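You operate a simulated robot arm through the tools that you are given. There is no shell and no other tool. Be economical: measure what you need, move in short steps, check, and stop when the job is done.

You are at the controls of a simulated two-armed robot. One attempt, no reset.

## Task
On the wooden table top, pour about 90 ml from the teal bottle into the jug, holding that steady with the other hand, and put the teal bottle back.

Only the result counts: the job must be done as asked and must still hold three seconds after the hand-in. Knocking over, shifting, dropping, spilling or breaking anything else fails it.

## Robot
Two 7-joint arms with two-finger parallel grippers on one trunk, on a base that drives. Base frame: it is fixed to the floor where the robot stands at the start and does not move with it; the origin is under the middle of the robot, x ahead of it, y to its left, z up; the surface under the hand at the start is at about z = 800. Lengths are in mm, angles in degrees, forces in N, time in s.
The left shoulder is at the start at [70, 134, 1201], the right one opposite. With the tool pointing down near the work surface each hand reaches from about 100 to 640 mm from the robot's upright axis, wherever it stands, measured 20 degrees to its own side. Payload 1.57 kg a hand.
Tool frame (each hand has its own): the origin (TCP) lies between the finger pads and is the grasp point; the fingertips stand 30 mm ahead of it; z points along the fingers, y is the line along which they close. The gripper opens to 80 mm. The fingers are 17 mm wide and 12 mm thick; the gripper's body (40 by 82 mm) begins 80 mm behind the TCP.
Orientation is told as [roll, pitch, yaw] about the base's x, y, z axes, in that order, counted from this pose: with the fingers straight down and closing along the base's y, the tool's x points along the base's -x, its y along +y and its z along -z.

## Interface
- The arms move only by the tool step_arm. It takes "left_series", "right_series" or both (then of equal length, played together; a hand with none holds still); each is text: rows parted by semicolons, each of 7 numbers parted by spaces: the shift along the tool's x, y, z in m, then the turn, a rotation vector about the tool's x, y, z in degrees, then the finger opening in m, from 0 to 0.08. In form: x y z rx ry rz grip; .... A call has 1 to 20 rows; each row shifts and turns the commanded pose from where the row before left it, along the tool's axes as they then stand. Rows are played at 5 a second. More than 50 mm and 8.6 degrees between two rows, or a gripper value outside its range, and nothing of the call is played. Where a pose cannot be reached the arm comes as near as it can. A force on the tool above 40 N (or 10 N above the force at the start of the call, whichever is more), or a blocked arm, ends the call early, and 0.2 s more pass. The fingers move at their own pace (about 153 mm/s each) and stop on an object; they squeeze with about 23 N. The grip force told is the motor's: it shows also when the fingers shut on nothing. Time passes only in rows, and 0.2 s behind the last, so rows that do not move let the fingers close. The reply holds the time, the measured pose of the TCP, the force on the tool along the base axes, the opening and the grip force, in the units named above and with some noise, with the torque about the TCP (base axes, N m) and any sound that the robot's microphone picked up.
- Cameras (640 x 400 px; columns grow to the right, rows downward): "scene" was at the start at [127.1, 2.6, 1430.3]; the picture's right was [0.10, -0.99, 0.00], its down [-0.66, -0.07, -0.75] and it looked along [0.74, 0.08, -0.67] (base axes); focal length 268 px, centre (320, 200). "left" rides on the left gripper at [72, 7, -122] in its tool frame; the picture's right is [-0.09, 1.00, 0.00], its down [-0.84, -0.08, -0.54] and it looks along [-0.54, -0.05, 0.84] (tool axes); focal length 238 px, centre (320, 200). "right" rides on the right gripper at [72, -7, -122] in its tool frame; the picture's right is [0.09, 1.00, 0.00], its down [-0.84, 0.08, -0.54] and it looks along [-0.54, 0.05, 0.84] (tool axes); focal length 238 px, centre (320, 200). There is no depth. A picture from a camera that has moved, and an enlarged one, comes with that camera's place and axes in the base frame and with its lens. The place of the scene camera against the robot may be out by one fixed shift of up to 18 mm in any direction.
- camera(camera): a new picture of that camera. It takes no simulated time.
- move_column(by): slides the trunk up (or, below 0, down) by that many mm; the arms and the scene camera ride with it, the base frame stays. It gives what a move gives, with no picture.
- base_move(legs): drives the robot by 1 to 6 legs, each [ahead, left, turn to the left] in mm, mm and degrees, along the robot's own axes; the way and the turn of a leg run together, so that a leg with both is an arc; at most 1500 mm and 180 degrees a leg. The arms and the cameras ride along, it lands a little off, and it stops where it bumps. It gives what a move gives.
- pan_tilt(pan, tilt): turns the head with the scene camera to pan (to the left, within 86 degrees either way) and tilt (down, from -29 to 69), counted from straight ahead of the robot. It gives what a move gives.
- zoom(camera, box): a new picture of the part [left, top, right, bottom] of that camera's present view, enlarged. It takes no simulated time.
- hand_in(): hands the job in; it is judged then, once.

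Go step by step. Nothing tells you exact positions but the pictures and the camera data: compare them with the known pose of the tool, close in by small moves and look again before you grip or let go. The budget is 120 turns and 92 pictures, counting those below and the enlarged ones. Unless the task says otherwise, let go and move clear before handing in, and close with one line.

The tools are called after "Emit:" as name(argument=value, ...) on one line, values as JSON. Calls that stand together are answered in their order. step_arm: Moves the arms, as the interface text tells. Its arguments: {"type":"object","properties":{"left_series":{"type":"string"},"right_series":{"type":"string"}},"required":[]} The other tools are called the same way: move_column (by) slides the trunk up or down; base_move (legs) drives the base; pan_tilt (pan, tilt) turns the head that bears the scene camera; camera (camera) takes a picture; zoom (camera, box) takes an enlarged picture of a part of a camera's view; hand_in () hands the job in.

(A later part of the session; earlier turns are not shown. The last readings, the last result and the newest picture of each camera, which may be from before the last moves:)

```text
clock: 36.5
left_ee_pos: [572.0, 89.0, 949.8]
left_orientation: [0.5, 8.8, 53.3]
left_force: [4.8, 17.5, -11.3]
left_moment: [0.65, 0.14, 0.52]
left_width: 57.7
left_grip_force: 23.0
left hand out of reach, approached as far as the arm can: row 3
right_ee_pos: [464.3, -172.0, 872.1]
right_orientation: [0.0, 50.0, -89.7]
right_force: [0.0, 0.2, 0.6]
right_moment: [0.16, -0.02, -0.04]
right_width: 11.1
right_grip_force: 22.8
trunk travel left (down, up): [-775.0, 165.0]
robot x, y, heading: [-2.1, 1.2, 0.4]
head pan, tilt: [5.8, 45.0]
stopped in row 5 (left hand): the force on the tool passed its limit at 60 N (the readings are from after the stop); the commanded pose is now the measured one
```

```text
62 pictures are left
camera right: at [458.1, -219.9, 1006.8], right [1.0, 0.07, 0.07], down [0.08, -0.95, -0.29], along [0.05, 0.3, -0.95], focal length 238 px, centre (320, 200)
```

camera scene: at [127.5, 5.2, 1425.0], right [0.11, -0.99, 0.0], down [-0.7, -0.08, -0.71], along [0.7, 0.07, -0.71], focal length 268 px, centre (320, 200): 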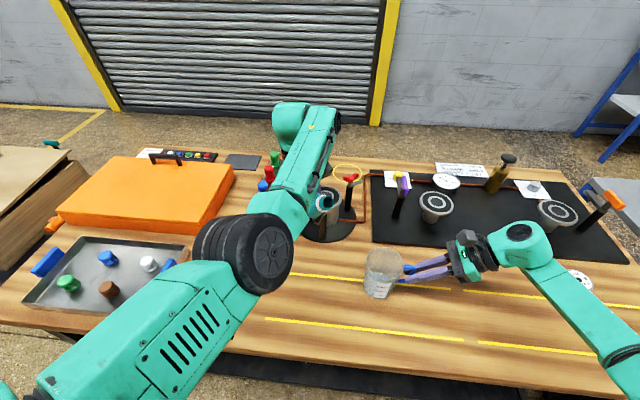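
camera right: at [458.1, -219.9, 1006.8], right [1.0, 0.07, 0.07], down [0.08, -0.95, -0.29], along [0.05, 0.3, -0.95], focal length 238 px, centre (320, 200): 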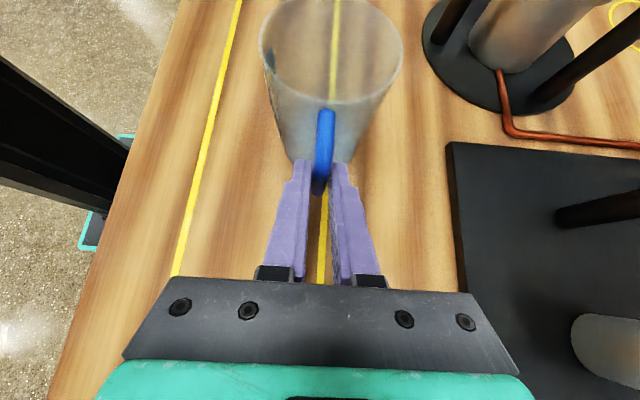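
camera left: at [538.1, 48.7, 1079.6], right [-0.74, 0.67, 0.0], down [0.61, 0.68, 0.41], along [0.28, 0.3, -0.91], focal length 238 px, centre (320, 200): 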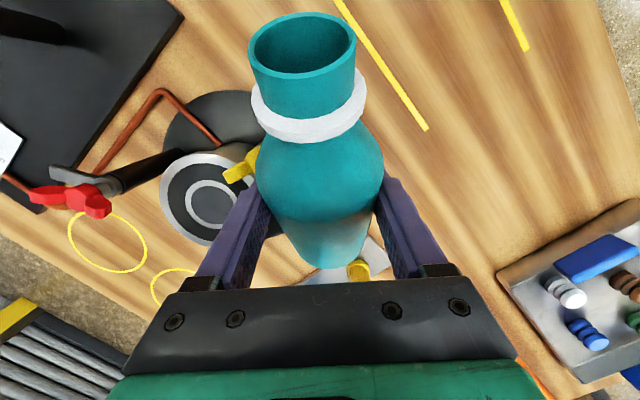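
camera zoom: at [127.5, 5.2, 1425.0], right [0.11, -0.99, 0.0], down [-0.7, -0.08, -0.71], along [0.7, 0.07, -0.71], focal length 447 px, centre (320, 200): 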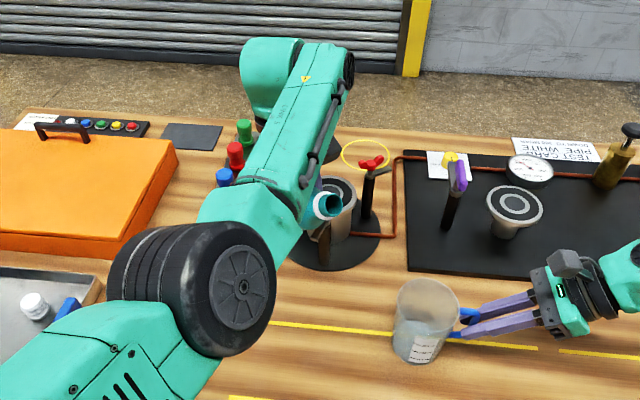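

The gripper's camera bumped its own forearm because the arm is folded too tightly. It wasn't a fixture. I'll back out along the way I came and rethink the arm posture.

Emit:
step_arm(left_series="-0.0137 0.0065 -0.0021 0 0 0 0.04;-0.0137 0.0065 -0.0021 0 0 0 0.04;0 0 0 0.7 0 -4.55 0.04;0 0 0 0.7 0 -4.55 0.04;0 0 0 0.7 0 -4.55 0.04;0 0 0 0.7 0 -4.55 0.04;0 0 0 0.7 0 -4.55 0.04;0 0 0 0.7 0 -4.55 0.04;0 0 0 0.7 0 -4.55 0.04;0 0 0 0.7 0 -4.55 0.04;-0.0173 0 -0.0027 0 0 0 0.04;-0.0173 0 -0.0027 0 0 0 0.04;-0.0173 0 -0.0027 0 0 0 0.04;-0.0173 0 -0.0027 0 0 0 0.04;0 0 0 0 0 0 0.04")

Emit:
camera(camera="scene")

```text
clock: 39.7
left_ee_pos: [577.4, 181.6, 951.4]
left_orientation: [0.2, 8.9, 89.8]
left_force: [0.0, -0.3, -2.2]
left_moment: [-0.02, 0.0, 0.02]
left_width: 57.9
left_grip_force: 23.6
right_ee_pos: [462.5, -174.9, 872.9]
right_orientation: [0.2, 50.1, -89.6]
right_force: [-0.2, -0.4, 0.1]
right_moment: [-0.08, 0.02, 0.01]
right_width: 11.3
right_grip_force: 23.4
trunk travel left (down, up): [-775.0, 165.0]
robot x, y, heading: [-0.2, 2.1, 0.2]
head pan, tilt: [5.8, 45.0]
```

```text
61 pictures are left
camera scene: at [125.3, 2.8, 1425.5], right [0.1, -0.99, 0.0], down [-0.7, -0.07, -0.71], along [0.7, 0.07, -0.71], focal length 268 px, centre (320, 200)
```

scene: 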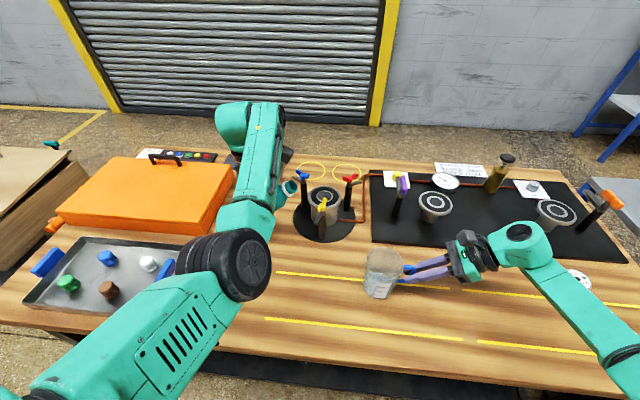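

Free again, and the right hand and jug are back in place. I'll bring the bottle upright over its own spot.

Emit:
step_arm(left_series="0 0 0 0 4 0 0.04;0 0 0 0 4 0 0.04;0 0 0 0 4 0 0.04;0 0 0 0 4 0 0.04;0 0 0 0 4 0 0.04;0 0 0 0 4 0 0.04;0 0.008 0 0 4 0 0.04;0 0.008 0 0 4 0 0.04;0 0.008 0 0 4 0 0.04;0 0.008 0 0 4 0 0.04;0 0.008 0 0 4 0 0.04;0 0.008 0 0 4 0 0.04;0 0.008 0 0 3 0 0.04;0 0.008 0 0 0 0 0.04;0 0.008 0 0 0 0 0.04;0 0.008 0 0 0 0 0.04;0 0.008 0 0 0 0 0.04;0 0.008 0 0 0 0 0.04;0 0 0 0 0 0 0.04")

Emit:
camera(camera="scene")

```text
clock: 43.7
left_ee_pos: [482.0, 183.2, 953.0]
left_orientation: [0.6, 59.8, 90.2]
left_force: [0.0, -0.4, -2.2]
left_moment: [0.0, 0.02, 0.03]
left_width: 57.2
left_grip_force: 23.0
right_ee_pos: [462.7, -174.9, 873.7]
right_orientation: [0.1, 50.1, -89.6]
right_force: [0.7, -0.4, -0.5]
right_moment: [-0.09, 0.02, 0.01]
right_width: 11.1
right_grip_force: 22.8
trunk travel left (down, up): [-775.0, 165.0]
robot x, y, heading: [-2.2, 3.8, 0.1]
head pan, tilt: [5.8, 45.0]
```

```text
60 pictures are left
camera scene: at [125.4, 3.4, 1425.5], right [0.1, -0.99, 0.0], down [-0.7, -0.07, -0.71], along [0.7, 0.07, -0.71], focal length 268 px, centre (320, 200)
```

scene: 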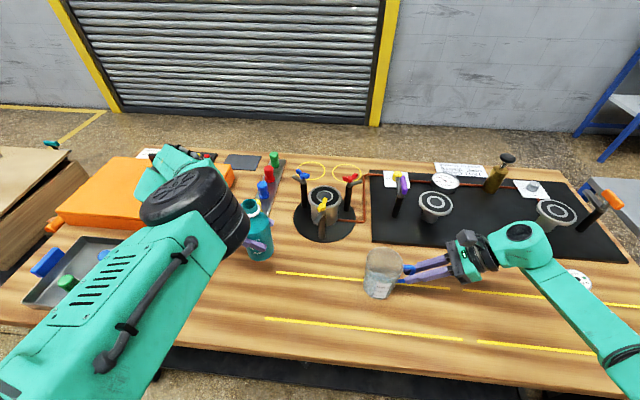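

The bottle is upright above its spot. I'll set it down there so I can safely test a better posture with an empty hand.

Emit:
step_arm(left_series="0.005 0.0011 0.0087 0 0 0 0.04;0.005 0.0011 0.0087 0 0 0 0.04;-0.0146 0 0.0084 0 0 0 0.04;-0.0146 0 0.0084 0 0 0 0.04;-0.0146 0 0.0084 0 0 0 0.04;-0.0146 0 0.0084 0 0 0 0.04;-0.008 0 0.0046 0 0 0 0.04;-0.0035 0 0.002 0 0 0 0.04;0 0 0 0 0 0 0.04")

Emit:
camera(camera="left")

Emit:
zoom(camera="scene", box=[200, 180, 440, 330])

```text
clock: 45.7
left_ee_pos: [479.7, 162.9, 872.3]
left_orientation: [0.6, 59.8, 90.2]
left_force: [-0.7, -0.4, -1.8]
left_moment: [-0.01, 0.01, 0.0]
left_width: 57.6
left_grip_force: 23.2
right_ee_pos: [463.0, -173.8, 873.1]
right_orientation: [0.3, 50.0, -89.5]
right_force: [-0.1, 0.7, -0.7]
right_moment: [-0.07, 0.02, -0.01]
right_width: 11.7
right_grip_force: 23.3
trunk travel left (down, up): [-775.0, 165.0]
robot x, y, heading: [1.5, -2.1, 0.3]
head pan, tilt: [5.8, 45.0]
```

```text
59 pictures are left
camera left: at [475.0, 232.6, 993.7], right [-1.0, 0.05, -0.07], down [0.08, 0.89, -0.45], along [0.04, -0.46, -0.89], focal length 238 px, centre (320, 200)
```

left: 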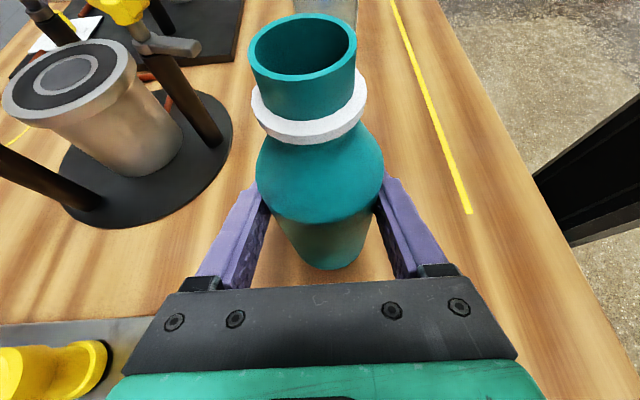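

```text
2.67 times, centred on (320, 255) of scene
camera zoom: at [125.3, 3.3, 1425.5], right [0.1, -0.99, 0.0], down [-0.7, -0.07, -0.71], along [0.7, 0.07, -0.71], focal length 716 px, centre (320, 53)
```

zoom: 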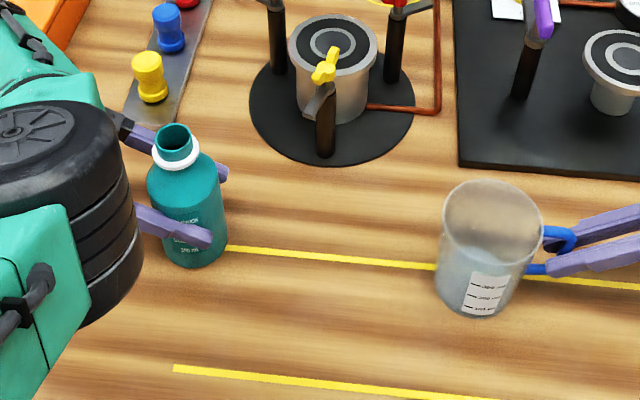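

Nearly down, about 4 mm to go. I'll lower gently until it touches.

Emit:
step_arm(left_series="-0.0017 0 0.001 0 0 0 0.04;-0.0013 0 0.0007 0 0 0 0.04;0 0 0 0 0 0 0.04")

```text
clock: 46.5
left_ee_pos: [479.0, 163.7, 869.7]
left_orientation: [0.5, 59.9, 90.2]
left_force: [1.4, 1.0, 2.5]
left_moment: [-0.04, -0.25, 0.05]
left_width: 57.4
left_grip_force: 22.7
right_ee_pos: [462.2, -174.7, 873.1]
right_orientation: [0.2, 50.0, -89.6]
right_force: [0.5, 0.4, -0.3]
right_moment: [-0.04, 0.02, -0.01]
right_width: 11.4
right_grip_force: 22.9
trunk travel left (down, up): [-775.0, 165.0]
robot x, y, heading: [-2.6, -2.3, 0.3]
head pan, tilt: [5.8, 45.0]
```

It touches. I'll release, back off, and return the left hand to neutral by the proven route.

Emit:
step_arm(left_series="0 0 0 0 0 0 0.065;0 0 0 0 0 0 0.08;0 0 0 0 0 0 0.08;0 0 -0.0185 0 0 0 0.08;0 0 -0.0185 0 0 0 0.08;0 0 -0.0185 0 0 0 0.08;0 0 -0.0185 0 0 0 0.08;0 0 -0.0185 0 0 0 0.08;0 0 -0.0185 0 0 0 0.08;0.0047 0.0064 -0.0251 0 0 0 0.08;0.0047 0.0064 -0.0251 0 0 0 0.08;0.0047 0.0064 -0.0251 0 0 0 0.08;0.0047 0.0064 -0.0251 0 0 0 0.08;0.0047 0.0064 -0.0251 0 0 0 0.08;0 0 0 0 0 0 0.08")

Emit:
step_arm(left_series="0 0 0 0 -6 0 0.08;0 0 0 0 -6 0 0.08;0 0 0 0 -6 0 0.08;0 0 0 0 -6 0 0.08;0 0 0 0 -6 0 0.08;0 0 0 0 -6 0 0.08;0 0 0 0 -6 0 0.08;0 0 0 0 -6 0 0.08;0 0 0 0 -6 0 0.08;0 0 0 0 -6 0 0.08;0 0 0 0 0 7.5 0.08;0 0 0 0 0 7.5 0.08;0 0 0 0 0 7.5 0.08;0 0 0 0 0 7.5 0.08;0 0 0 0 0 7.5 0.08;0 0 0 0 0 7.5 0.08;0 0 0 0 0 7.5 0.08;0 0 0 0 0 7.5 0.08;0 0 0 0 0 7.5 0.08;0 0 0 0 0 7.5 0.08")

Emit:
camera(camera="scene")

```text
clock: 49.7
left_ee_pos: [447.9, 355.0, 1009.3]
left_orientation: [0.4, 59.8, 90.2]
left_force: [0.6, -1.0, 0.0]
left_moment: [0.01, -0.01, 0.0]
left_width: 79.7
left_grip_force: 0.1
right_ee_pos: [462.8, -175.3, 872.5]
right_orientation: [0.2, 50.1, -89.7]
right_force: [-0.6, 0.6, -0.1]
right_moment: [-0.04, -0.03, 0.0]
right_width: 11.5
right_grip_force: 23.6
trunk travel left (down, up): [-775.0, 165.0]
robot x, y, heading: [1.9, 1.7, 0.0]
head pan, tilt: [5.8, 45.0]
```

```text
clock: 53.9
left_ee_pos: [447.9, 355.4, 1008.3]
left_orientation: [0.3, 0.2, 14.6]
left_force: [0.5, -0.3, -0.7]
left_moment: [-0.01, -0.01, 0.02]
left_width: 80.2
left_grip_force: 0.0
right_ee_pos: [461.8, -174.3, 873.4]
right_orientation: [0.1, 50.0, -89.6]
right_force: [-0.4, -0.8, 0.2]
right_moment: [-0.03, -0.01, -0.02]
right_width: 11.6
right_grip_force: 22.7
trunk travel left (down, up): [-775.0, 165.0]
robot x, y, heading: [1.9, -1.1, 0.1]
head pan, tilt: [5.8, 45.0]
```

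```text
57 pictures are left
camera scene: at [124.9, 3.1, 1425.5], right [0.1, -0.99, 0.0], down [-0.7, -0.07, -0.71], along [0.7, 0.07, -0.71], focal length 268 px, centre (320, 200)
```

scene: 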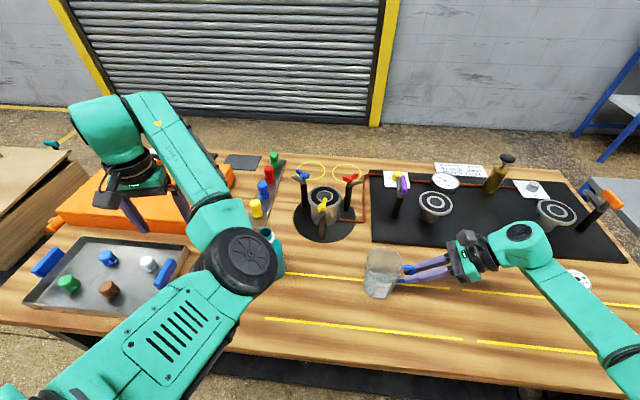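

The left elbow has drifted inboard (the right one is outboard). I'll finish the yaw and see how far the left hand can now pitch forward here at low height.

Emit:
step_arm(left_series="0 0 0 0 0 5 0.08;0 0 0 0 0 5 0.08;0 0 0 0 0 4.6 0.08;0.01 -0.01 0 0 -4 0 0.08;0.01 -0.01 0 0 -4 0 0.08;0.01 -0.01 0 0 -4 0 0.08;0.01 -0.01 0 0 -4 0 0.08;0.01 -0.01 0 0 -4 0 0.08;0 -0.01 0 0 -4 0 0.08;0 -0.01 0 0 -4 0 0.08;0 -0.01 0 0 -4 0 0.08;0 -0.01 0 0 -4 0 0.08;0 0 0 0 -4 0 0.08;0 0 0 0 -4 0 0.08;0 0 0 0 -4 0 0.08")

Emit:
camera(camera="scene")

```text
clock: 56.5
left_ee_pos: [451.5, 332.6, 1072.8]
left_orientation: [8.5, -46.9, -2.5]
left_force: [0.2, -0.6, 0.5]
left_moment: [-0.01, 0.01, -0.02]
left_width: 80.0
left_grip_force: 0.0
left hand out of reach, approached as far as the arm can: row 5, 6, 7, 8
right_ee_pos: [462.3, -175.8, 872.9]
right_orientation: [0.1, 50.1, -89.5]
right_force: [-0.3, -0.4, -0.1]
right_moment: [-0.05, 0.01, 0.03]
right_width: 11.0
right_grip_force: 23.1
trunk travel left (down, up): [-775.0, 165.0]
robot x, y, heading: [1.6, -1.0, 0.1]
head pan, tilt: [5.8, 45.0]
stopped in row 13 (left hand): the arm was blocked; the commanded pose is now the measured one
```

```text
56 pictures are left
camera scene: at [124.7, 2.5, 1425.6], right [0.1, -0.99, 0.0], down [-0.7, -0.07, -0.71], along [0.7, 0.07, -0.71], focal length 268 px, centre (320, 200)
```

scene: 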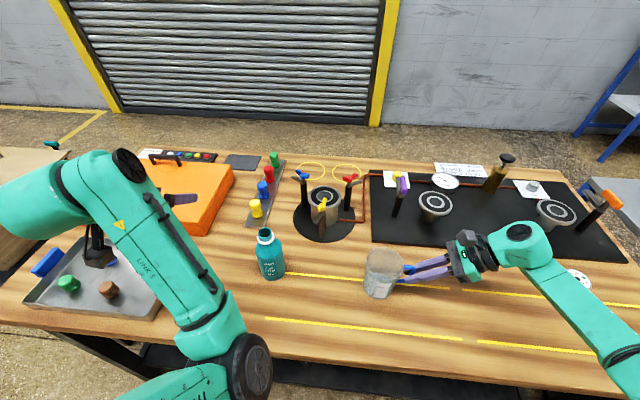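

Forward pitch is still limited to about 45°. The yaw-90 posture is reliable for y≥~110, so I'll test whether it can also lean past vertical, as the pour needs, with the empty hand high up.

Emit:
step_arm(left_series="0 0 0 0.8 4.7 0 0.08;0 0 0 0.8 4.7 0 0.08;0 0 0 0.8 4.7 0 0.08;0 0 0 0.8 4.7 0 0.08;0 0 0 0.8 4.7 0 0.08;0 0 0 0.8 4.7 0 0.08;0 0 0 0.8 4.7 0 0.08;0 0 0 0.8 4.7 0 0.08;0 0 0 0.8 4.7 0 0.08;0 0 0 0.8 4.7 0 0.08;0 0 0.02 0 0 0 0.08;0 0 0.02 0 0 0 0.08;0 0 0.02 0 0 0 0.08;0 0 0 0 0 0 0.08")

Emit:
step_arm(left_series="0 0 0 0 0 -6 0.08;0 0 0 0 0 -6 0.08;0 0 0 0 0 -6 0.08;0 0 0 0 0 -6 0.08;0 0 0 0 0 -6 0.08;0 0 0 0 0 -6 0.08;0 0 0 0 0 -6 0.08;0 0 0 0 0 -6 0.08;0 0 0 0 0 -6 0.08;0 0 0 0 0 -6 0.08;0 0 0 0 0 -6 0.08;0 0 0 0 0 -6 0.08;0 0 0 0 0 -6 0.08;0 0 0 0 0 -6 0.08;0 0 0 0 0 -6 0.08;0 0 0 0 0 0 0.08")

```text
clock: 59.5
left_ee_pos: [462.9, 337.0, 1005.6]
left_orientation: [-1.6, 0.2, 0.5]
left_force: [-0.2, -0.1, -0.4]
left_moment: [0.03, -0.01, -0.01]
left_width: 79.9
left_grip_force: 0.1
left hand out of reach, approached as far as the arm can: row 4, 5
right_ee_pos: [461.4, -175.4, 874.1]
right_orientation: [0.3, 50.0, -89.7]
right_force: [-0.6, -0.7, 0.1]
right_moment: [-0.07, 0.0, -0.02]
right_width: 11.0
right_grip_force: 22.7
trunk travel left (down, up): [-775.0, 165.0]
robot x, y, heading: [-2.3, 0.9, 0.4]
head pan, tilt: [5.8, 45.0]
```

```text
clock: 62.9
left_ee_pos: [461.6, 337.5, 1004.6]
left_orientation: [0.1, 1.7, 90.7]
left_force: [0.0, 0.5, 0.8]
left_moment: [0.0, 0.0, -0.04]
left_width: 79.9
left_grip_force: 0.1
right_ee_pos: [461.0, -174.2, 872.2]
right_orientation: [0.3, 50.0, -89.6]
right_force: [0.8, 0.5, -0.3]
right_moment: [-0.06, 0.01, -0.01]
right_width: 11.3
right_grip_force: 22.9
trunk travel left (down, up): [-775.0, 165.0]
robot x, y, heading: [-0.1, -1.0, -0.1]
head pan, tilt: [5.8, 45.0]
```

Emit:
step_arm(left_series="0 0 0 0 -5 0 0.08;0 0 0 0 -5 0 0.08;0 0 0 0 -5 0 0.08;0 0 0 0 -5 0 0.08;0 0 0 0 -5 0 0.08;-0.0126 0 -0.027 0 0 0 0.08;-0.0126 0 -0.027 0 0 0 0.08;0.0135 0 -0.0063 0 0 0 0.08;0.0135 0 -0.0063 0 0 0 0.08;0.0135 0 -0.0063 0 0 0 0.08;0.0135 0 -0.0063 0 0 0 0.08;0.0135 0 -0.0063 0 0 0 0.08;0.0135 0 -0.0063 0 0 0 0.08;0.0135 0 -0.0063 0 0 0 0.08;0.0135 0 -0.0063 0 0 0 0.08;0 0 0 0 0 0 0.08")

Emit:
camera(camera="scene")

```text
clock: 66.3
left_ee_pos: [505.9, 268.2, 1042.4]
left_orientation: [0.1, -23.3, 90.5]
left_force: [0.0, -0.3, -0.8]
left_moment: [0.01, -0.03, 0.04]
left_width: 79.9
left_grip_force: 0.0
left hand out of reach, approached as far as the arm can: row 9, 10, 11, 12, 13, 14, 15
right_ee_pos: [462.7, -174.8, 873.6]
right_orientation: [0.2, 50.0, -89.6]
right_force: [-0.2, 0.4, -0.9]
right_moment: [-0.04, 0.03, -0.01]
right_width: 11.5
right_grip_force: 23.0
trunk travel left (down, up): [-775.0, 165.0]
robot x, y, heading: [1.0, -1.3, 0.3]
head pan, tilt: [5.8, 45.0]
```

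```text
55 pictures are left
camera scene: at [124.7, 3.2, 1425.5], right [0.1, -0.99, 0.0], down [-0.7, -0.07, -0.71], along [0.7, 0.07, -0.71], focal length 268 px, centre (320, 200)
```

scene: 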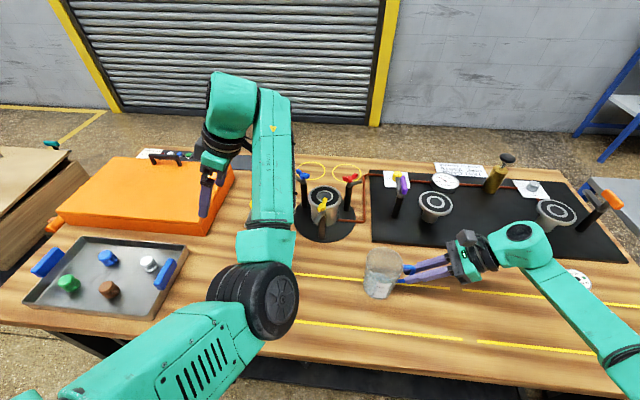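

In this elbow-inboard configuration the hand can't go far enough in. Yawing the other way should force the elbow outboard, so I'll raise the hand and do that.

Emit:
step_arm(left_series="0 0 0 0 5 0 0.08;0 0 0 0 5 0 0.08;0 0 0 0 5 0 0.08;0 0 0 0 5 0 0.08;0 0 0 0 3.3 0 0.08;0 0.01 -0.02 0 0 6 0.08;0 0 -0.02 0 0 6 0.08;0 0 -0.02 0 0 6 0.08;0 0 -0.02 0 0 6 0.08;0 0 0 0 0 6 0.08;0 0 0 0 0 6 0.08;0 0 0 0 0 6 0.08;0 0 0 0 0 6 0.08;0 0 0 0 0 6 0.08;0 0 0 0 0 6 0.08;0 0 0 0 0 6 0.08;0 0 0 0 0 6 0.08;0 0 0 0 0 6 0.08;0 0 0 0 0 6 0.08;0 0 0 0 0 6 0.08")

Emit:
step_arm(left_series="0 0 0 0 0 6 0.08;0 0 0 0 0 6 0.08;0 0 0 0 0 6 0.08;0 0 0 0 0 6 0.08;0 0 0 0 0 6 0.08;0 0 0 0 0 6 0.08;0 0 0 0 0 6 0.08;0 0 0 0 0 6 0.08;0 0 0 0 0 6 0.08;0 0 0 0 0 6 0.08")

Emit:
camera(camera="scene")

```text
clock: 70.5
left_ee_pos: [517.9, 282.7, 1116.8]
left_orientation: [0.0, 0.1, 0.4]
left_force: [0.4, -1.0, 0.1]
left_moment: [0.01, -0.02, -0.01]
left_width: 79.9
left_grip_force: 0.0
left hand out of reach, approached as far as the arm can: row 1, 2, 3, 6, 8
right_ee_pos: [461.4, -175.3, 873.1]
right_orientation: [0.2, 50.0, -89.6]
right_force: [0.8, -0.5, -0.3]
right_moment: [-0.08, 0.02, 0.02]
right_width: 11.1
right_grip_force: 22.6
trunk travel left (down, up): [-775.0, 165.0]
robot x, y, heading: [1.2, 0.5, 0.2]
head pan, tilt: [5.8, 45.0]
```

```text
clock: 72.7
left_ee_pos: [519.8, 282.2, 1115.7]
left_orientation: [-0.1, 0.1, -59.6]
left_force: [0.1, -0.3, -0.5]
left_moment: [0.0, 0.03, -0.01]
left_width: 80.1
left_grip_force: 0.0
right_ee_pos: [461.7, -175.4, 873.9]
right_orientation: [0.2, 50.0, -89.6]
right_force: [-0.8, 0.8, -0.5]
right_moment: [-0.07, -0.08, 0.02]
right_width: 11.2
right_grip_force: 23.6
trunk travel left (down, up): [-775.0, 165.0]
robot x, y, heading: [0.6, 2.6, 0.2]
head pan, tilt: [5.8, 45.0]
```

```text
54 pictures are left
camera scene: at [124.9, 3.1, 1425.5], right [0.1, -0.99, 0.0], down [-0.7, -0.07, -0.71], along [0.7, 0.07, -0.71], focal length 268 px, centre (320, 200)
```

scene: 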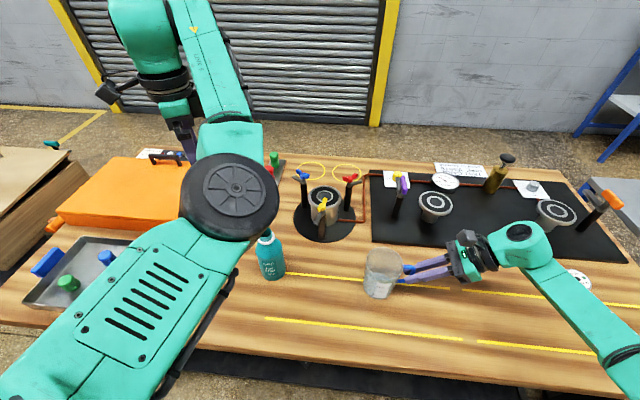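

The left hand reaches yaw -60 cleanly here. With yaw -90 and the opposite lean, its camera sits outboard, away from the forearm. I'll test that.

Emit:
step_arm(left_series="0 0 0 0 0 6 0.08;0 0 0 0 0 6 0.08;0 0 0 0 0 6 0.08;0 0 0 0 0 6 0.08;0 0 0 0 0 6 0.08;0 0 0 0 -5 0 0.08;0 0 0 0 -5 0 0.08;0 0 0 0 -5 0 0.08;0 0 0 0 -5 0 0.08;0 0 0 0 -5 0 0.08;0 0 0 0 -5 0 0.08;0 0 0 0 -5 0 0.08;0 0 0 0 -5 0 0.08;0 0 0 0 -5 0 0.08;0 0 0 0 -5 0 0.08;0 0 0 0 0 0 0.08")

Emit:
camera(camera="scene")

```text
clock: 76.1
left_ee_pos: [518.2, 282.0, 1116.0]
left_orientation: [-0.1, -50.1, -89.4]
left_force: [0.0, 0.4, 0.4]
left_moment: [0.01, 0.0, 0.02]
left_width: 80.0
left_grip_force: 0.1
right_ee_pos: [461.9, -174.8, 873.2]
right_orientation: [0.1, 50.1, -89.6]
right_force: [-0.1, -0.7, 0.2]
right_moment: [-0.09, 0.01, 0.03]
right_width: 11.1
right_grip_force: 22.9
trunk travel left (down, up): [-775.0, 165.0]
robot x, y, heading: [0.2, -0.1, 0.3]
head pan, tilt: [5.8, 45.0]
```

```text
53 pictures are left
camera scene: at [124.9, 2.6, 1425.5], right [0.1, -0.99, 0.0], down [-0.7, -0.07, -0.71], along [0.7, 0.07, -0.71], focal length 268 px, centre (320, 200)
```

scene: 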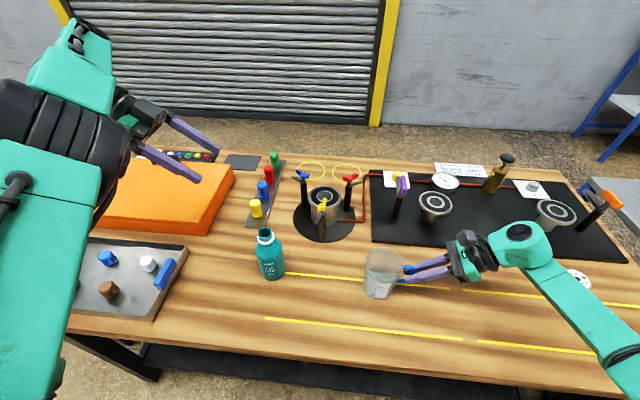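

That is exact, and the elbow has swung outboard too. Now the empty-hand test of the pour position, high over y≈0.

Emit:
step_arm(left_series="-0.0106 -0.0041 0.0172 0 0 0 0.08;-0.0106 -0.0041 0.0172 0 0 0 0.08;-0.0106 -0.0041 0.0172 0 0 0 0.08;-0.0106 -0.0041 0.0172 0 0 0 0.08;-0.0106 -0.0041 0.0172 0 0 0 0.08;-0.0106 -0.0041 0.0172 0 0 0 0.08;-0.0106 -0.0041 0.0172 0 0 0 0.08;-0.0106 -0.0041 0.0172 0 0 0 0.08;-0.0106 -0.0041 0.0172 0 0 0 0.08;-0.0106 -0.0041 0.0172 0 0 0 0.08;-0.0106 -0.0041 0.0172 0 0 0 0.08;-0.0106 -0.0041 0.0172 0 0 0 0.08;-0.0106 -0.0041 0.0172 0 0 0 0.08;-0.0106 -0.0041 0.0172 0 0 0 0.08;0 0 0 0 0 0 0.08")

Emit:
camera(camera="scene")

```text
clock: 79.3
left_ee_pos: [514.5, 64.8, 1075.8]
left_orientation: [-0.2, -50.0, -89.5]
left_force: [0.1, 0.6, -0.1]
left_moment: [0.0, 0.0, 0.03]
left_width: 80.0
left_grip_force: 0.0
left hand out of reach, approached as far as the arm can: row 10, 11, 12, 13, 14
right_ee_pos: [461.5, -174.5, 873.3]
right_orientation: [0.3, 50.0, -89.5]
right_force: [-0.2, 0.2, -0.2]
right_moment: [-0.05, -0.02, -0.02]
right_width: 11.3
right_grip_force: 23.2
trunk travel left (down, up): [-775.0, 165.0]
robot x, y, heading: [2.9, -2.6, 0.3]
head pan, tilt: [5.8, 45.0]
```

```text
52 pictures are left
camera scene: at [124.7, 3.3, 1425.5], right [0.1, -0.99, 0.0], down [-0.7, -0.07, -0.71], along [0.7, 0.07, -0.71], focal length 268 px, centre (320, 200)
```

scene: 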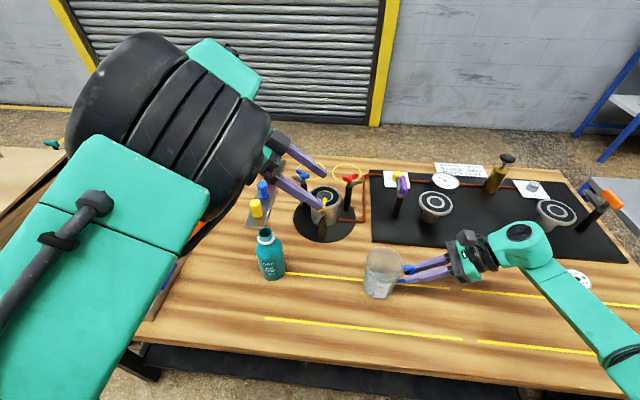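

Slightly short at this lean, but the pour uses a much smaller lean. I'll tilt here as for the pour and then move on in.

Emit:
step_arm(left_series="0 0 0 0 6 0 0.08;0 0 0 0 6 0 0.08;0 0 0 0 6 0 0.08;0 0 0 0 6 0 0.08;0 0 0 0 6 0 0.08;0 0 0 0 6 0 0.08;0 0 0 0 6 0 0.08;0 0 0 0 6 0 0.08;0 -0.006 0 0 2 0 0.08;0 -0.006 0 0 0 0 0.08;0 -0.006 0 0 0 0 0.08;0 -0.006 0 0 0 0 0.08;0 -0.006 0 0 0 0 0.08;-0.01 -0.006 0 0 0 0 0.08;-0.01 -0.006 0 0 0 0 0.08;-0.01 -0.006 0 0 0 0 0.08;-0.01 -0.006 0 0 0 0 0.08;-0.01 0 0 0 0 0 0.08;-0.01 0 0 0 0 0 0.08;0 0 0 0 0 0 0.08")

Emit:
camera(camera="scene")

```text
clock: 83.5
left_ee_pos: [577.9, 91.8, 1111.7]
left_orientation: [-0.3, 0.0, -89.6]
left_force: [-0.3, -0.6, 0.3]
left_moment: [0.0, -0.02, 0.03]
left_width: 79.7
left_grip_force: 0.0
left hand out of reach, approached as far as the arm can: row 1, 2, 3, 4, 5, 6, 7, 8, 9, 10, 11, 12, 13, 14, 15, 16, 17, 18
right_ee_pos: [462.4, -175.0, 873.2]
right_orientation: [0.2, 50.0, -89.7]
right_force: [-0.5, -0.4, -0.6]
right_moment: [0.01, 0.02, 0.02]
right_width: 11.1
right_grip_force: 22.6
trunk travel left (down, up): [-775.0, 165.0]
robot x, y, heading: [-2.7, -0.1, 0.0]
head pan, tilt: [5.8, 45.0]
```

```text
51 pictures are left
camera scene: at [124.8, 3.3, 1425.5], right [0.1, -0.99, 0.0], down [-0.7, -0.07, -0.71], along [0.7, 0.07, -0.71], focal length 268 px, centre (320, 200)
```

scene: 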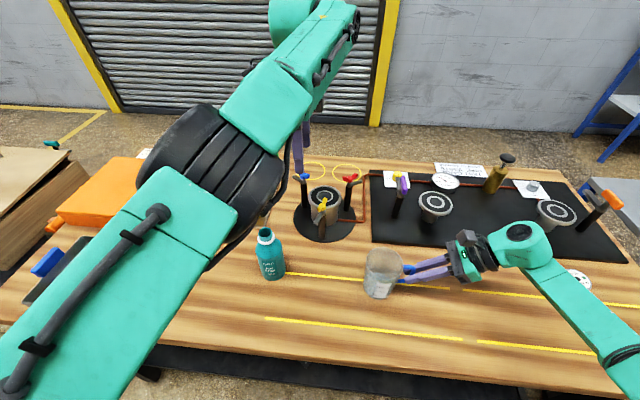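

The arm is bent the wrong way for close-in work. I'll try to restore the start configuration by yawing to 0 and drawing the hand back toward the body on its own side.

Emit:
step_arm(left_series="0.01 0 0 0 0 -6 0.08;0.01 0 0 0 0 -6 0.08;0.01 0 0 0 0 -6 0.08;0.01 0 0 0 0 -6 0.08;0.01 0 0 0 0 -6 0.08;0.01 0 0 0 0 -6 0.08;0.01 0 0 0 0 -6 0.08;0.01 0 0 0 0 -6 0.08;0 0 0 0 0 -6 0.08;0 0 0 0 0 -6 0.08;0 0 0 0 0 -6 0.08;0 0 0 0 0 -6 0.08;0 0 0 0 0 -6 0.08;0 0 0 0 0 -6 0.08;0 0 0 0 0 -6 0.08;0 0.02 0 0 0 0 0.08;0 0.02 0 0 0 0 0.08;0 0.02 0 0 0 0 0.08;0 0.02 0 0 0 0 0.08;0 0 0 0 0 0 0.08")

Emit:
step_arm(left_series="0.02 0.004 0 0 0 0 0.08;0.02 0.004 0 0 0 0 0.08;0.02 0.004 0 0 0 0 0.08;0.02 0.004 0 0 0 0 0.08;0.02 0.004 0 0 0 0 0.08;0.02 0.004 0 0 0 0 0.08;0.02 0.004 0 0 0 0 0.08;0.02 0.004 0 0 0 0 0.08;0.02 0.004 0 0 0 0 0.08;0.02 0.004 0 0 0 0 0.08;0.02 0.004 0 0 0 0 0.08;0 0 0 0 0 0 0.08")

Emit:
camera(camera="scene")

```text
clock: 87.7
left_ee_pos: [560.7, 249.5, 1117.7]
left_orientation: [-0.1, 0.2, 0.5]
left_force: [-0.3, -0.2, 0.1]
left_moment: [0.07, 0.02, 0.01]
left_width: 80.2
left_grip_force: 0.2
left hand out of reach, approached as far as the arm can: row 4, 6, 7, 8
right_ee_pos: [462.1, -175.1, 874.6]
right_orientation: [0.1, 50.2, -89.7]
right_force: [-0.2, -0.5, 0.3]
right_moment: [-0.01, 0.0, -0.03]
right_width: 11.2
right_grip_force: 23.9
trunk travel left (down, up): [-775.0, 165.0]
robot x, y, heading: [-2.1, -0.9, -0.0]
head pan, tilt: [5.8, 45.0]
```

```text
clock: 90.3
left_ee_pos: [355.4, 324.4, 1119.3]
left_orientation: [-0.9, 0.8, 0.5]
left_force: [0.0, 0.1, 0.8]
left_moment: [-0.02, -0.01, 0.01]
left_width: 80.0
left_grip_force: 0.0
left hand out of reach, approached as far as the arm can: row 4, 5, 6, 7, 8, 9, 11
right_ee_pos: [460.5, -174.1, 873.5]
right_orientation: [0.2, 50.1, -89.6]
right_force: [0.1, -0.1, -0.2]
right_moment: [0.02, 0.02, 0.01]
right_width: 11.2
right_grip_force: 23.5
trunk travel left (down, up): [-775.0, 165.0]
robot x, y, heading: [2.0, 0.7, 0.1]
head pan, tilt: [5.8, 45.0]
```

```text
50 pictures are left
camera scene: at [125.8, 4.6, 1426.8], right [0.12, -0.99, 0.0], down [-0.69, -0.08, -0.72], along [0.71, 0.09, -0.7], focal length 268 px, centre (320, 200)
```

scene: 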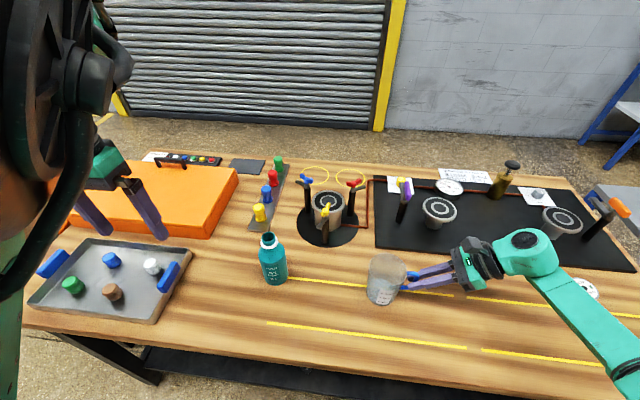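

The elbow is now up high, right beside the head, so the forearm hangs down to the hand, which looks favourable. I'll ease the hand forward and down and check.

Emit:
step_arm(left_series="-0.015 0.003 0.01 0 0 0 0.08;-0.015 0.003 0.01 0 0 0 0.08;-0.015 0.003 0.01 0 0 0 0.08;-0.015 0.003 0.01 0 0 0 0.08;-0.015 0 0.01 0 0 0 0.08;-0.015 0 0.01 0 0 0 0.08;-0.01 0 0.01 0 0 0 0.08;0 0 0.01 0 0 0 0.08;0 0 0 0 0 0 0.08")

Emit:
camera(camera="scene")

```text
clock: 92.3
left_ee_pos: [455.3, 336.8, 1042.9]
left_orientation: [0.0, 0.1, 0.6]
left_force: [0.4, 0.4, 0.8]
left_moment: [0.02, 0.02, 0.0]
left_width: 80.1
left_grip_force: 0.0
right_ee_pos: [462.6, -174.6, 874.4]
right_orientation: [0.1, 50.0, -89.6]
right_force: [0.4, 0.5, 0.1]
right_moment: [0.04, 0.0, 0.0]
right_width: 11.3
right_grip_force: 23.1
trunk travel left (down, up): [-775.0, 165.0]
robot x, y, heading: [0.2, -3.5, 0.4]
head pan, tilt: [5.8, 45.0]
```

```text
49 pictures are left
camera scene: at [124.8, 3.1, 1425.5], right [0.1, -0.99, 0.0], down [-0.7, -0.07, -0.71], along [0.7, 0.07, -0.71], focal length 268 px, centre (320, 200)
```

scene: 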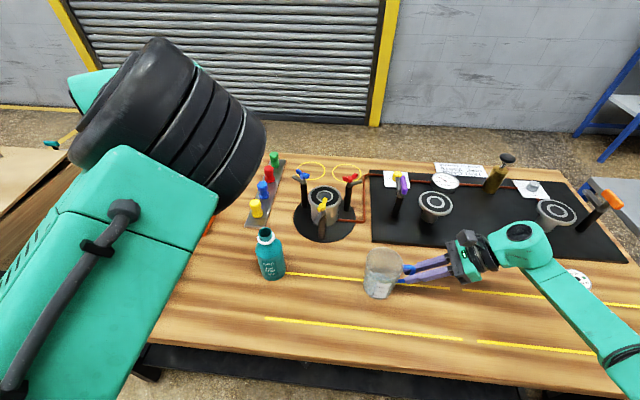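

I'll look at the right arm's shape, whose configuration works well, as a reference for the left.

Emit:
pan_tilt(pan=-60, tilt=40)

Emit:
camera(camera="scene")

Emit:
pan_tilt(pan=60, tilt=40)

Emit:
camera(camera="scene")

```text
clock: 93.7
left_ee_pos: [455.1, 336.6, 1043.1]
left_orientation: [0.0, 0.1, 0.5]
left_force: [0.6, -0.8, -0.3]
left_moment: [0.0, 0.03, 0.02]
left_width: 79.8
left_grip_force: 0.1
right_ee_pos: [462.0, -174.3, 873.1]
right_orientation: [0.1, 50.1, -89.6]
right_force: [-0.2, 0.3, -0.1]
right_moment: [0.0, 0.02, 0.01]
right_width: 11.3
right_grip_force: 22.8
trunk travel left (down, up): [-775.0, 165.0]
robot x, y, heading: [1.0, 2.3, 0.1]
head pan, tilt: [-60.0, 40.0]
```

```text
48 pictures are left
camera scene: at [86.7, -78.8, 1432.8], right [-0.86, -0.5, 0.0], down [-0.32, 0.56, -0.77], along [0.39, -0.66, -0.64], focal length 268 px, centre (320, 200)
```

scene: 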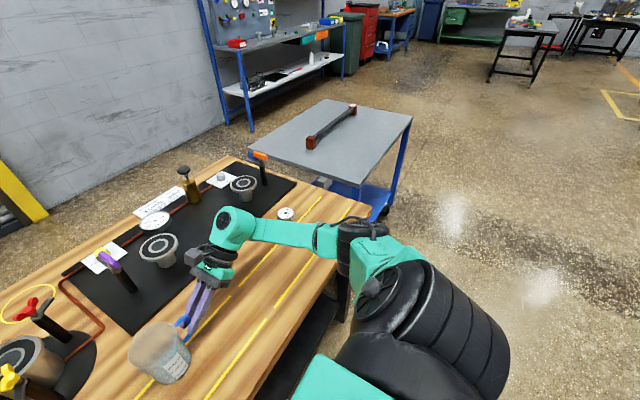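

```text
clock: 95.7
left_ee_pos: [456.4, 337.0, 1043.0]
left_orientation: [0.1, 0.1, 0.4]
left_force: [0.6, 0.4, -0.9]
left_moment: [-0.01, -0.02, -0.02]
left_width: 80.1
left_grip_force: 0.0
right_ee_pos: [460.3, -174.3, 873.5]
right_orientation: [0.2, 50.0, -89.7]
right_force: [0.6, -0.7, -0.1]
right_moment: [-0.01, 0.0, 0.03]
right_width: 11.3
right_grip_force: 22.7
trunk travel left (down, up): [-775.0, 165.0]
robot x, y, heading: [2.4, 0.3, 0.3]
head pan, tilt: [60.0, 40.0]
```

```text
47 pictures are left
camera scene: at [86.2, 68.4, 1432.8], right [0.87, -0.5, 0.0], down [-0.32, -0.56, -0.77], along [0.38, 0.66, -0.64], focal length 268 px, centre (320, 200)
```

scene: 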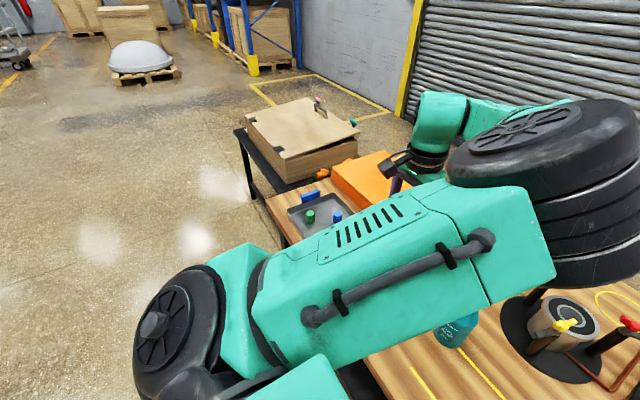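

The right arm works because its elbow hangs outboard and low, while the left elbow ended up inboard. Before choosing a fix, I'll let go of the jug, back off, and test with the right arm whether that configuration can cover the mirrored pour pose.

Emit:
step_arm(left_series="0 0 0 0 0 0 0.08;0 0 0 0 0 0 0.08;0 0 0 0 0 0 0.08;0 0.02 0 0 0 0 0.08;0 0.02 0 0 0 0 0.08;0 0.02 0 0 0 0 0.08;0 0.02 0 0 0 0 0.08;0 0.02 0 0 0 0 0.08;0 0 0 0 0 0 0.08;0 0 0 0 0 0 0.08;0 0 0 0 0 0 0.08;0 0 0 0 0 0 0.08", right_series="0 0 0 0 0 0 0.03;0 0 0 0 0 0 0.08;0 0 0 0 0 0 0.08;0 0 -0.0165 0 0 0 0.08;0 0 -0.0165 0 0 0 0.08;0 0 -0.0165 0 0 0 0.08;0 0 -0.0165 0 0 0 0.08;0 0 -0.0165 0 0 0 0.08;0 0 -0.0165 0 0 0 0.08;0.0306 0 -0.0257 0 0 0 0.08;0.0306 0 -0.0257 0 0 0 0.08;0.0306 0 -0.0257 0 0 0 0.08")

Emit:
pan_tilt(pan=0, tilt=45)

Emit:
camera(camera="scene")

```text
clock: 98.3
left_ee_pos: [454.6, 436.9, 1041.3]
left_orientation: [-0.1, 0.0, 0.5]
left_force: [0.4, -0.6, 0.7]
left_moment: [-0.01, 0.01, 0.01]
left_width: 80.2
left_grip_force: 0.0
right_ee_pos: [461.1, -249.5, 1058.3]
right_orientation: [0.1, 50.0, -89.6]
right_force: [-1.4, 0.9, 0.1]
right_moment: [0.0, -0.01, -0.01]
right_width: 80.1
right_grip_force: 0.1
trunk travel left (down, up): [-775.0, 165.0]
robot x, y, heading: [0.4, 1.2, 0.3]
head pan, tilt: [60.0, 40.0]
```

```text
clock: 99.6
left_ee_pos: [454.7, 435.2, 1041.4]
left_orientation: [-0.1, 0.2, 0.5]
left_force: [-0.1, -0.9, 0.5]
left_moment: [0.0, -0.03, -0.01]
left_width: 80.1
left_grip_force: 0.0
right_ee_pos: [461.6, -250.0, 1057.2]
right_orientation: [0.1, 50.0, -89.5]
right_force: [0.3, 0.8, 0.0]
right_moment: [0.0, -0.01, -0.02]
right_width: 80.0
right_grip_force: 0.1
trunk travel left (down, up): [-775.0, 165.0]
robot x, y, heading: [1.6, 2.2, 0.2]
head pan, tilt: [0.0, 45.0]
```

```text
46 pictures are left
camera scene: at [125.2, -4.9, 1425.6], right [0.0, -1.0, 0.0], down [-0.71, 0.0, -0.71], along [0.71, 0.0, -0.71], focal length 268 px, centre (320, 200)
```

scene: 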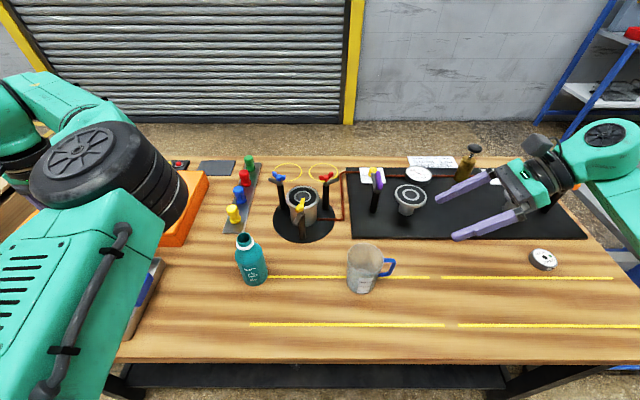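

Emit:
step_arm(right_series="0.0124 0 0.0147 0 0 0 0.08;0.0124 0 0.0147 0 0 0 0.08;0.0124 0 0.0147 0 0 0 0.08;0.0124 0 0.0147 0 0 0 0.08;0.0124 0 0.0147 0 0 0 0.08;0.0124 0 0.0147 0 0 0 0.08;0.0124 0 0.0147 0 0 0 0.08;0.0124 0 0.0147 0 0 0 0.08;0.0124 0 0.0147 0 0 0 0.08;0.0124 0 0.0147 0 0 0 0.08;0.0124 0 0.0147 0 0 0 0.08;0.0124 0 0.0147 0 0 0 0.08;0 0 0 0 -6 0 0.08;0 0 0 0 -6 0 0.08;0 0 0 0 -6 0 0.08;0 0 0 0 -6 0 0.08;0 0 0 0 -6 0 0.08;0 0 0 0 -6 0 0.08;0 0 0 0 -6 0 0.08;0 0 0 0 0 0 0.08")

Emit:
camera(camera="scene")

```text
clock: 103.8
left_ee_pos: [455.4, 437.4, 1041.2]
left_orientation: [-0.1, 0.1, 0.5]
left_force: [0.3, 0.4, 0.4]
left_moment: [0.0, -0.03, 0.0]
left_width: 80.1
left_grip_force: 0.0
right_ee_pos: [461.3, -20.3, 1057.7]
right_orientation: [0.0, 8.0, -89.7]
right_force: [0.1, -0.5, -0.9]
right_moment: [-0.02, 0.03, 0.02]
right_width: 79.9
right_grip_force: 0.0
trunk travel left (down, up): [-775.0, 165.0]
robot x, y, heading: [0.3, -0.5, 0.2]
head pan, tilt: [0.0, 45.0]
```

```text
45 pictures are left
camera scene: at [125.2, -5.4, 1425.5], right [0.0, -1.0, 0.0], down [-0.71, 0.0, -0.71], along [0.71, 0.0, -0.71], focal length 268 px, centre (320, 200)
```

scene: 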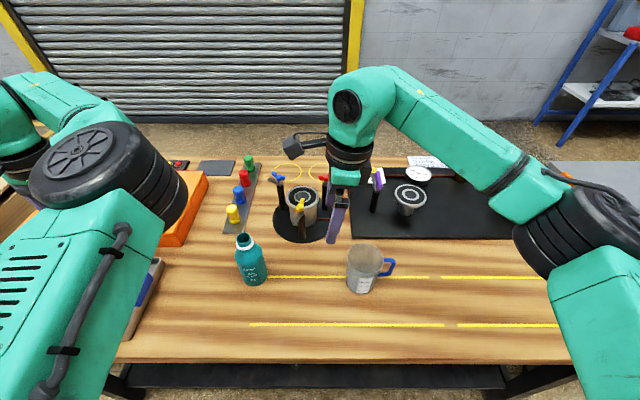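

The right arm covers the mirrored pour pose exactly. The left arm now looks closer to a mirror image, so I'll yaw it to +90 out here, with the right hand lifted away, and look.

Emit:
step_arm(left_series="0 0 0 0 0 -6 0.08;0 0 0 0 0 -6 0.08;0 0 0 0 0 -6 0.08;0 0 0 0 0 -6 0.08;0 0 0 0 0 -6 0.08;0 0 0 0 0 -6 0.08;0 0 0 0 0 -6 0.08;0 0 0 0 0 -6 0.08;0 0 0 0 0 -6 0.08;0 0 0 0 0 -6 0.08;0 0 0 0 0 -6 0.08;0 0 0 0 0 -6 0.08;0 0 0 0 0 -6 0.08;0 0 0 0 0 -6 0.08;0 0 0 0 0 -6 0.08;0 0 0 0 0 0 0.08", right_series="0 0 0 0 6 0 0.08;0 0 0 0 6 0 0.08;0 0 0 0 6 0 0.08;0 0 0 0 6 0 0.08;0 0 0 0 6 0 0.08;0 0 0 0 6 0 0.08;0 0 0 0 6 0 0.08;-0.0124 0 -0.0147 0 0 0 0.08;-0.0124 0 -0.0147 0 0 0 0.08;-0.0124 0 -0.0147 0 0 0 0.08;-0.0124 0 -0.0147 0 0 0 0.08;-0.0124 0 -0.0147 0 0 0 0.08;-0.0124 0 -0.0147 0 0 0 0.08;-0.0124 0 -0.0147 0 0 0 0.08;-0.0124 0 -0.0147 0 0 0 0.08;-0.0124 0 -0.0147 0 0 0 0.08")

Emit:
camera(camera="scene")

```text
clock: 107.2
left_ee_pos: [454.5, 436.5, 1042.0]
left_orientation: [0.2, 0.0, 90.6]
left_force: [0.1, -0.3, 0.4]
left_moment: [0.02, -0.01, 0.02]
left_width: 80.1
left_grip_force: 0.1
right_ee_pos: [459.7, -193.1, 1057.6]
right_orientation: [0.2, 50.1, -89.4]
right_force: [0.9, 0.2, -0.9]
right_moment: [0.06, -0.04, 0.03]
right_width: 80.2
right_grip_force: 0.2
trunk travel left (down, up): [-775.0, 165.0]
robot x, y, heading: [-0.1, 0.6, 0.4]
head pan, tilt: [0.0, 45.0]
```

```text
44 pictures are left
camera scene: at [124.9, -5.7, 1425.6], right [0.0, -1.0, 0.0], down [-0.71, 0.0, -0.71], along [0.71, 0.0, -0.71], focal length 268 px, centre (320, 200)
```

scene: 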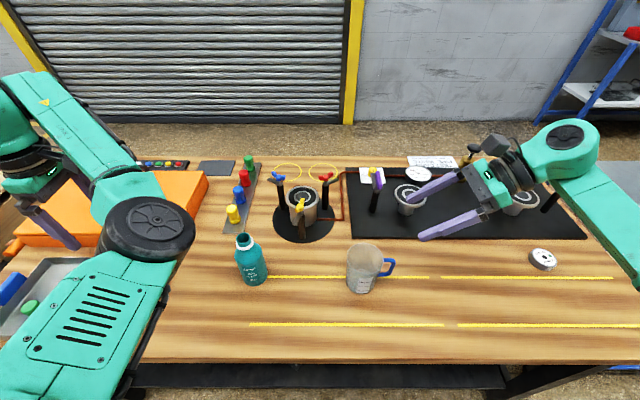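

Yaw moves the whole arm: positive yaw swings the elbow down through the inside. I'll continue positive here, then extend and unwind further out, where the elbow should follow less.

Emit:
step_arm(left_series="0 0 0 0 0 -6 0.08;0 0 0 0 0 -6 0.08;0 0 0 0 0 -6 0.08;0 0 0 0 0 -6 0.08;0 0 0 0 0 -6 0.08;0 0 0 0 0 -6 0.08;0 0 0 0 0 -6 0.08;0 0 0 0 0 -6 0.08;0 0 0 0 0 -6 0.08;0 0 0 0 0 -6 0.08;0 0 0 0 0 -6 0.08;0 0 0 0 0 -6 0.08;0 0 0 0 0 -6 0.08;0 0 0 0 0 -6 0.08;0 0 0 0 0 0 0.08")

Emit:
camera(camera="scene")

```text
clock: 110.4
left_ee_pos: [454.4, 436.4, 1042.3]
left_orientation: [-0.1, 0.0, 174.6]
left_force: [-0.4, 0.1, 0.2]
left_moment: [0.01, -0.02, -0.02]
left_width: 79.7
left_grip_force: 0.1
right_ee_pos: [461.2, -192.5, 1055.9]
right_orientation: [0.2, 49.9, -89.5]
right_force: [-0.4, -0.1, -1.1]
right_moment: [-0.02, 0.02, 0.03]
right_width: 80.1
right_grip_force: 0.1
trunk travel left (down, up): [-775.0, 165.0]
robot x, y, heading: [1.3, -2.2, 0.2]
head pan, tilt: [0.0, 45.0]
```

```text
43 pictures are left
camera scene: at [125.2, -5.0, 1425.5], right [0.0, -1.0, 0.0], down [-0.71, 0.0, -0.71], along [0.71, 0.0, -0.71], focal length 268 px, centre (320, 200)
```

scene: 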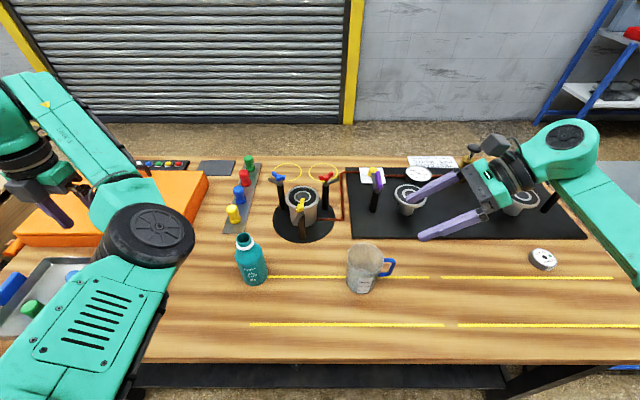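

The last joint turns freely (yaw 175 with the arm unchanged), so yaw isn't the limit, the elbow swing is. Negative yaw drives the elbow up and outboard, so I'll wind a long way negative and watch.

Emit:
step_arm(left_series="0 0 0 0 0 8.4 0.08;0 0 0 0 0 8.4 0.08;0 0 0 0 0 8.4 0.08;0 0 0 0 0 8.4 0.08;0 0 0 0 0 8.4 0.08;0 0 0 0 0 8.4 0.08;0 0 0 0 0 8.4 0.08;0 0 0 0 0 8.4 0.08;0 0 0 0 0 8.4 0.08;0 0 0 0 0 8.4 0.08;0 0 0 0 0 8.4 0.08;0 0 0 0 0 8.4 0.08;0 0 0 0 0 8.4 0.08;0 0 0 0 0 8.4 0.08;0 0 0 0 0 8.4 0.08;0 0 0 0 0 8.4 0.08;0 0 0 0 0 8.4 0.08;0 0 0 0 0 8.4 0.08;0 0 0 0 0 8.4 0.08;0 0 0 0 0 8.4 0.08")

Emit:
step_arm(left_series="0 0 0 0 0 8.4 0.08;0 0 0 0 0 8.4 0.08;0 0 0 0 0 8.4 0.08;0 0 0 0 0 8.4 0.08;0 0 0 0 0 8.4 0.08;0 0 0 0 0 8.4 0.08;0 0 0 0 0 8.4 0.08;0 0 0 0 0 8.4 0.08;0 0 0 0 0 8.4 0.08;0 0 0 0 0 8.4 0.08;0 0 0 0 0 8.4 0.08;0 0 0 0 0 0 0.08")

Emit:
camera(camera="scene")

```text
clock: 114.6
left_ee_pos: [454.4, 437.6, 1042.8]
left_orientation: [0.0, 0.1, 6.4]
left_force: [-0.2, 0.3, 1.3]
left_moment: [0.01, -0.02, 0.0]
left_width: 80.1
left_grip_force: 0.1
right_ee_pos: [460.7, -192.9, 1057.0]
right_orientation: [0.2, 50.1, -89.6]
right_force: [-0.1, -0.4, -0.4]
right_moment: [-0.01, 0.0, -0.02]
right_width: 79.7
right_grip_force: 0.0
trunk travel left (down, up): [-775.0, 165.0]
robot x, y, heading: [0.5, 1.1, 0.3]
head pan, tilt: [0.0, 45.0]
```

```text
clock: 117.2
left_ee_pos: [455.0, 437.1, 1043.6]
left_orientation: [0.0, -0.1, -86.0]
left_force: [-0.4, 1.0, 0.2]
left_moment: [0.0, -0.01, 0.0]
left_width: 79.9
left_grip_force: 0.2
right_ee_pos: [460.6, -193.4, 1055.9]
right_orientation: [0.2, 50.0, -89.8]
right_force: [0.3, 0.1, 0.1]
right_moment: [-0.01, 0.04, 0.01]
right_width: 79.9
right_grip_force: 0.0
trunk travel left (down, up): [-775.0, 165.0]
robot x, y, heading: [1.2, 0.7, 0.3]
head pan, tilt: [0.0, 45.0]
```

```text
42 pictures are left
camera scene: at [125.1, -5.0, 1425.5], right [0.0, -1.0, 0.0], down [-0.71, 0.0, -0.71], along [0.71, 0.0, -0.71], focal length 268 px, centre (320, 200)
```

scene: 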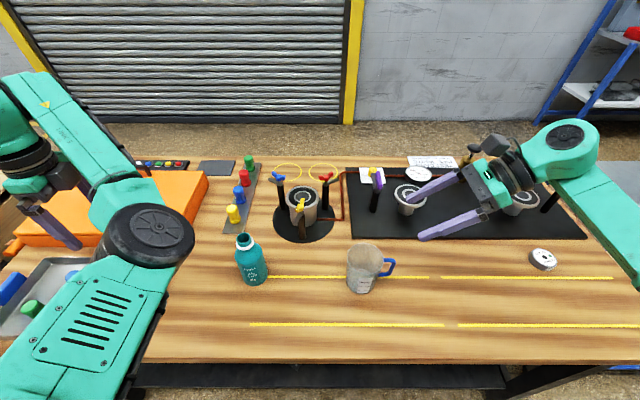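

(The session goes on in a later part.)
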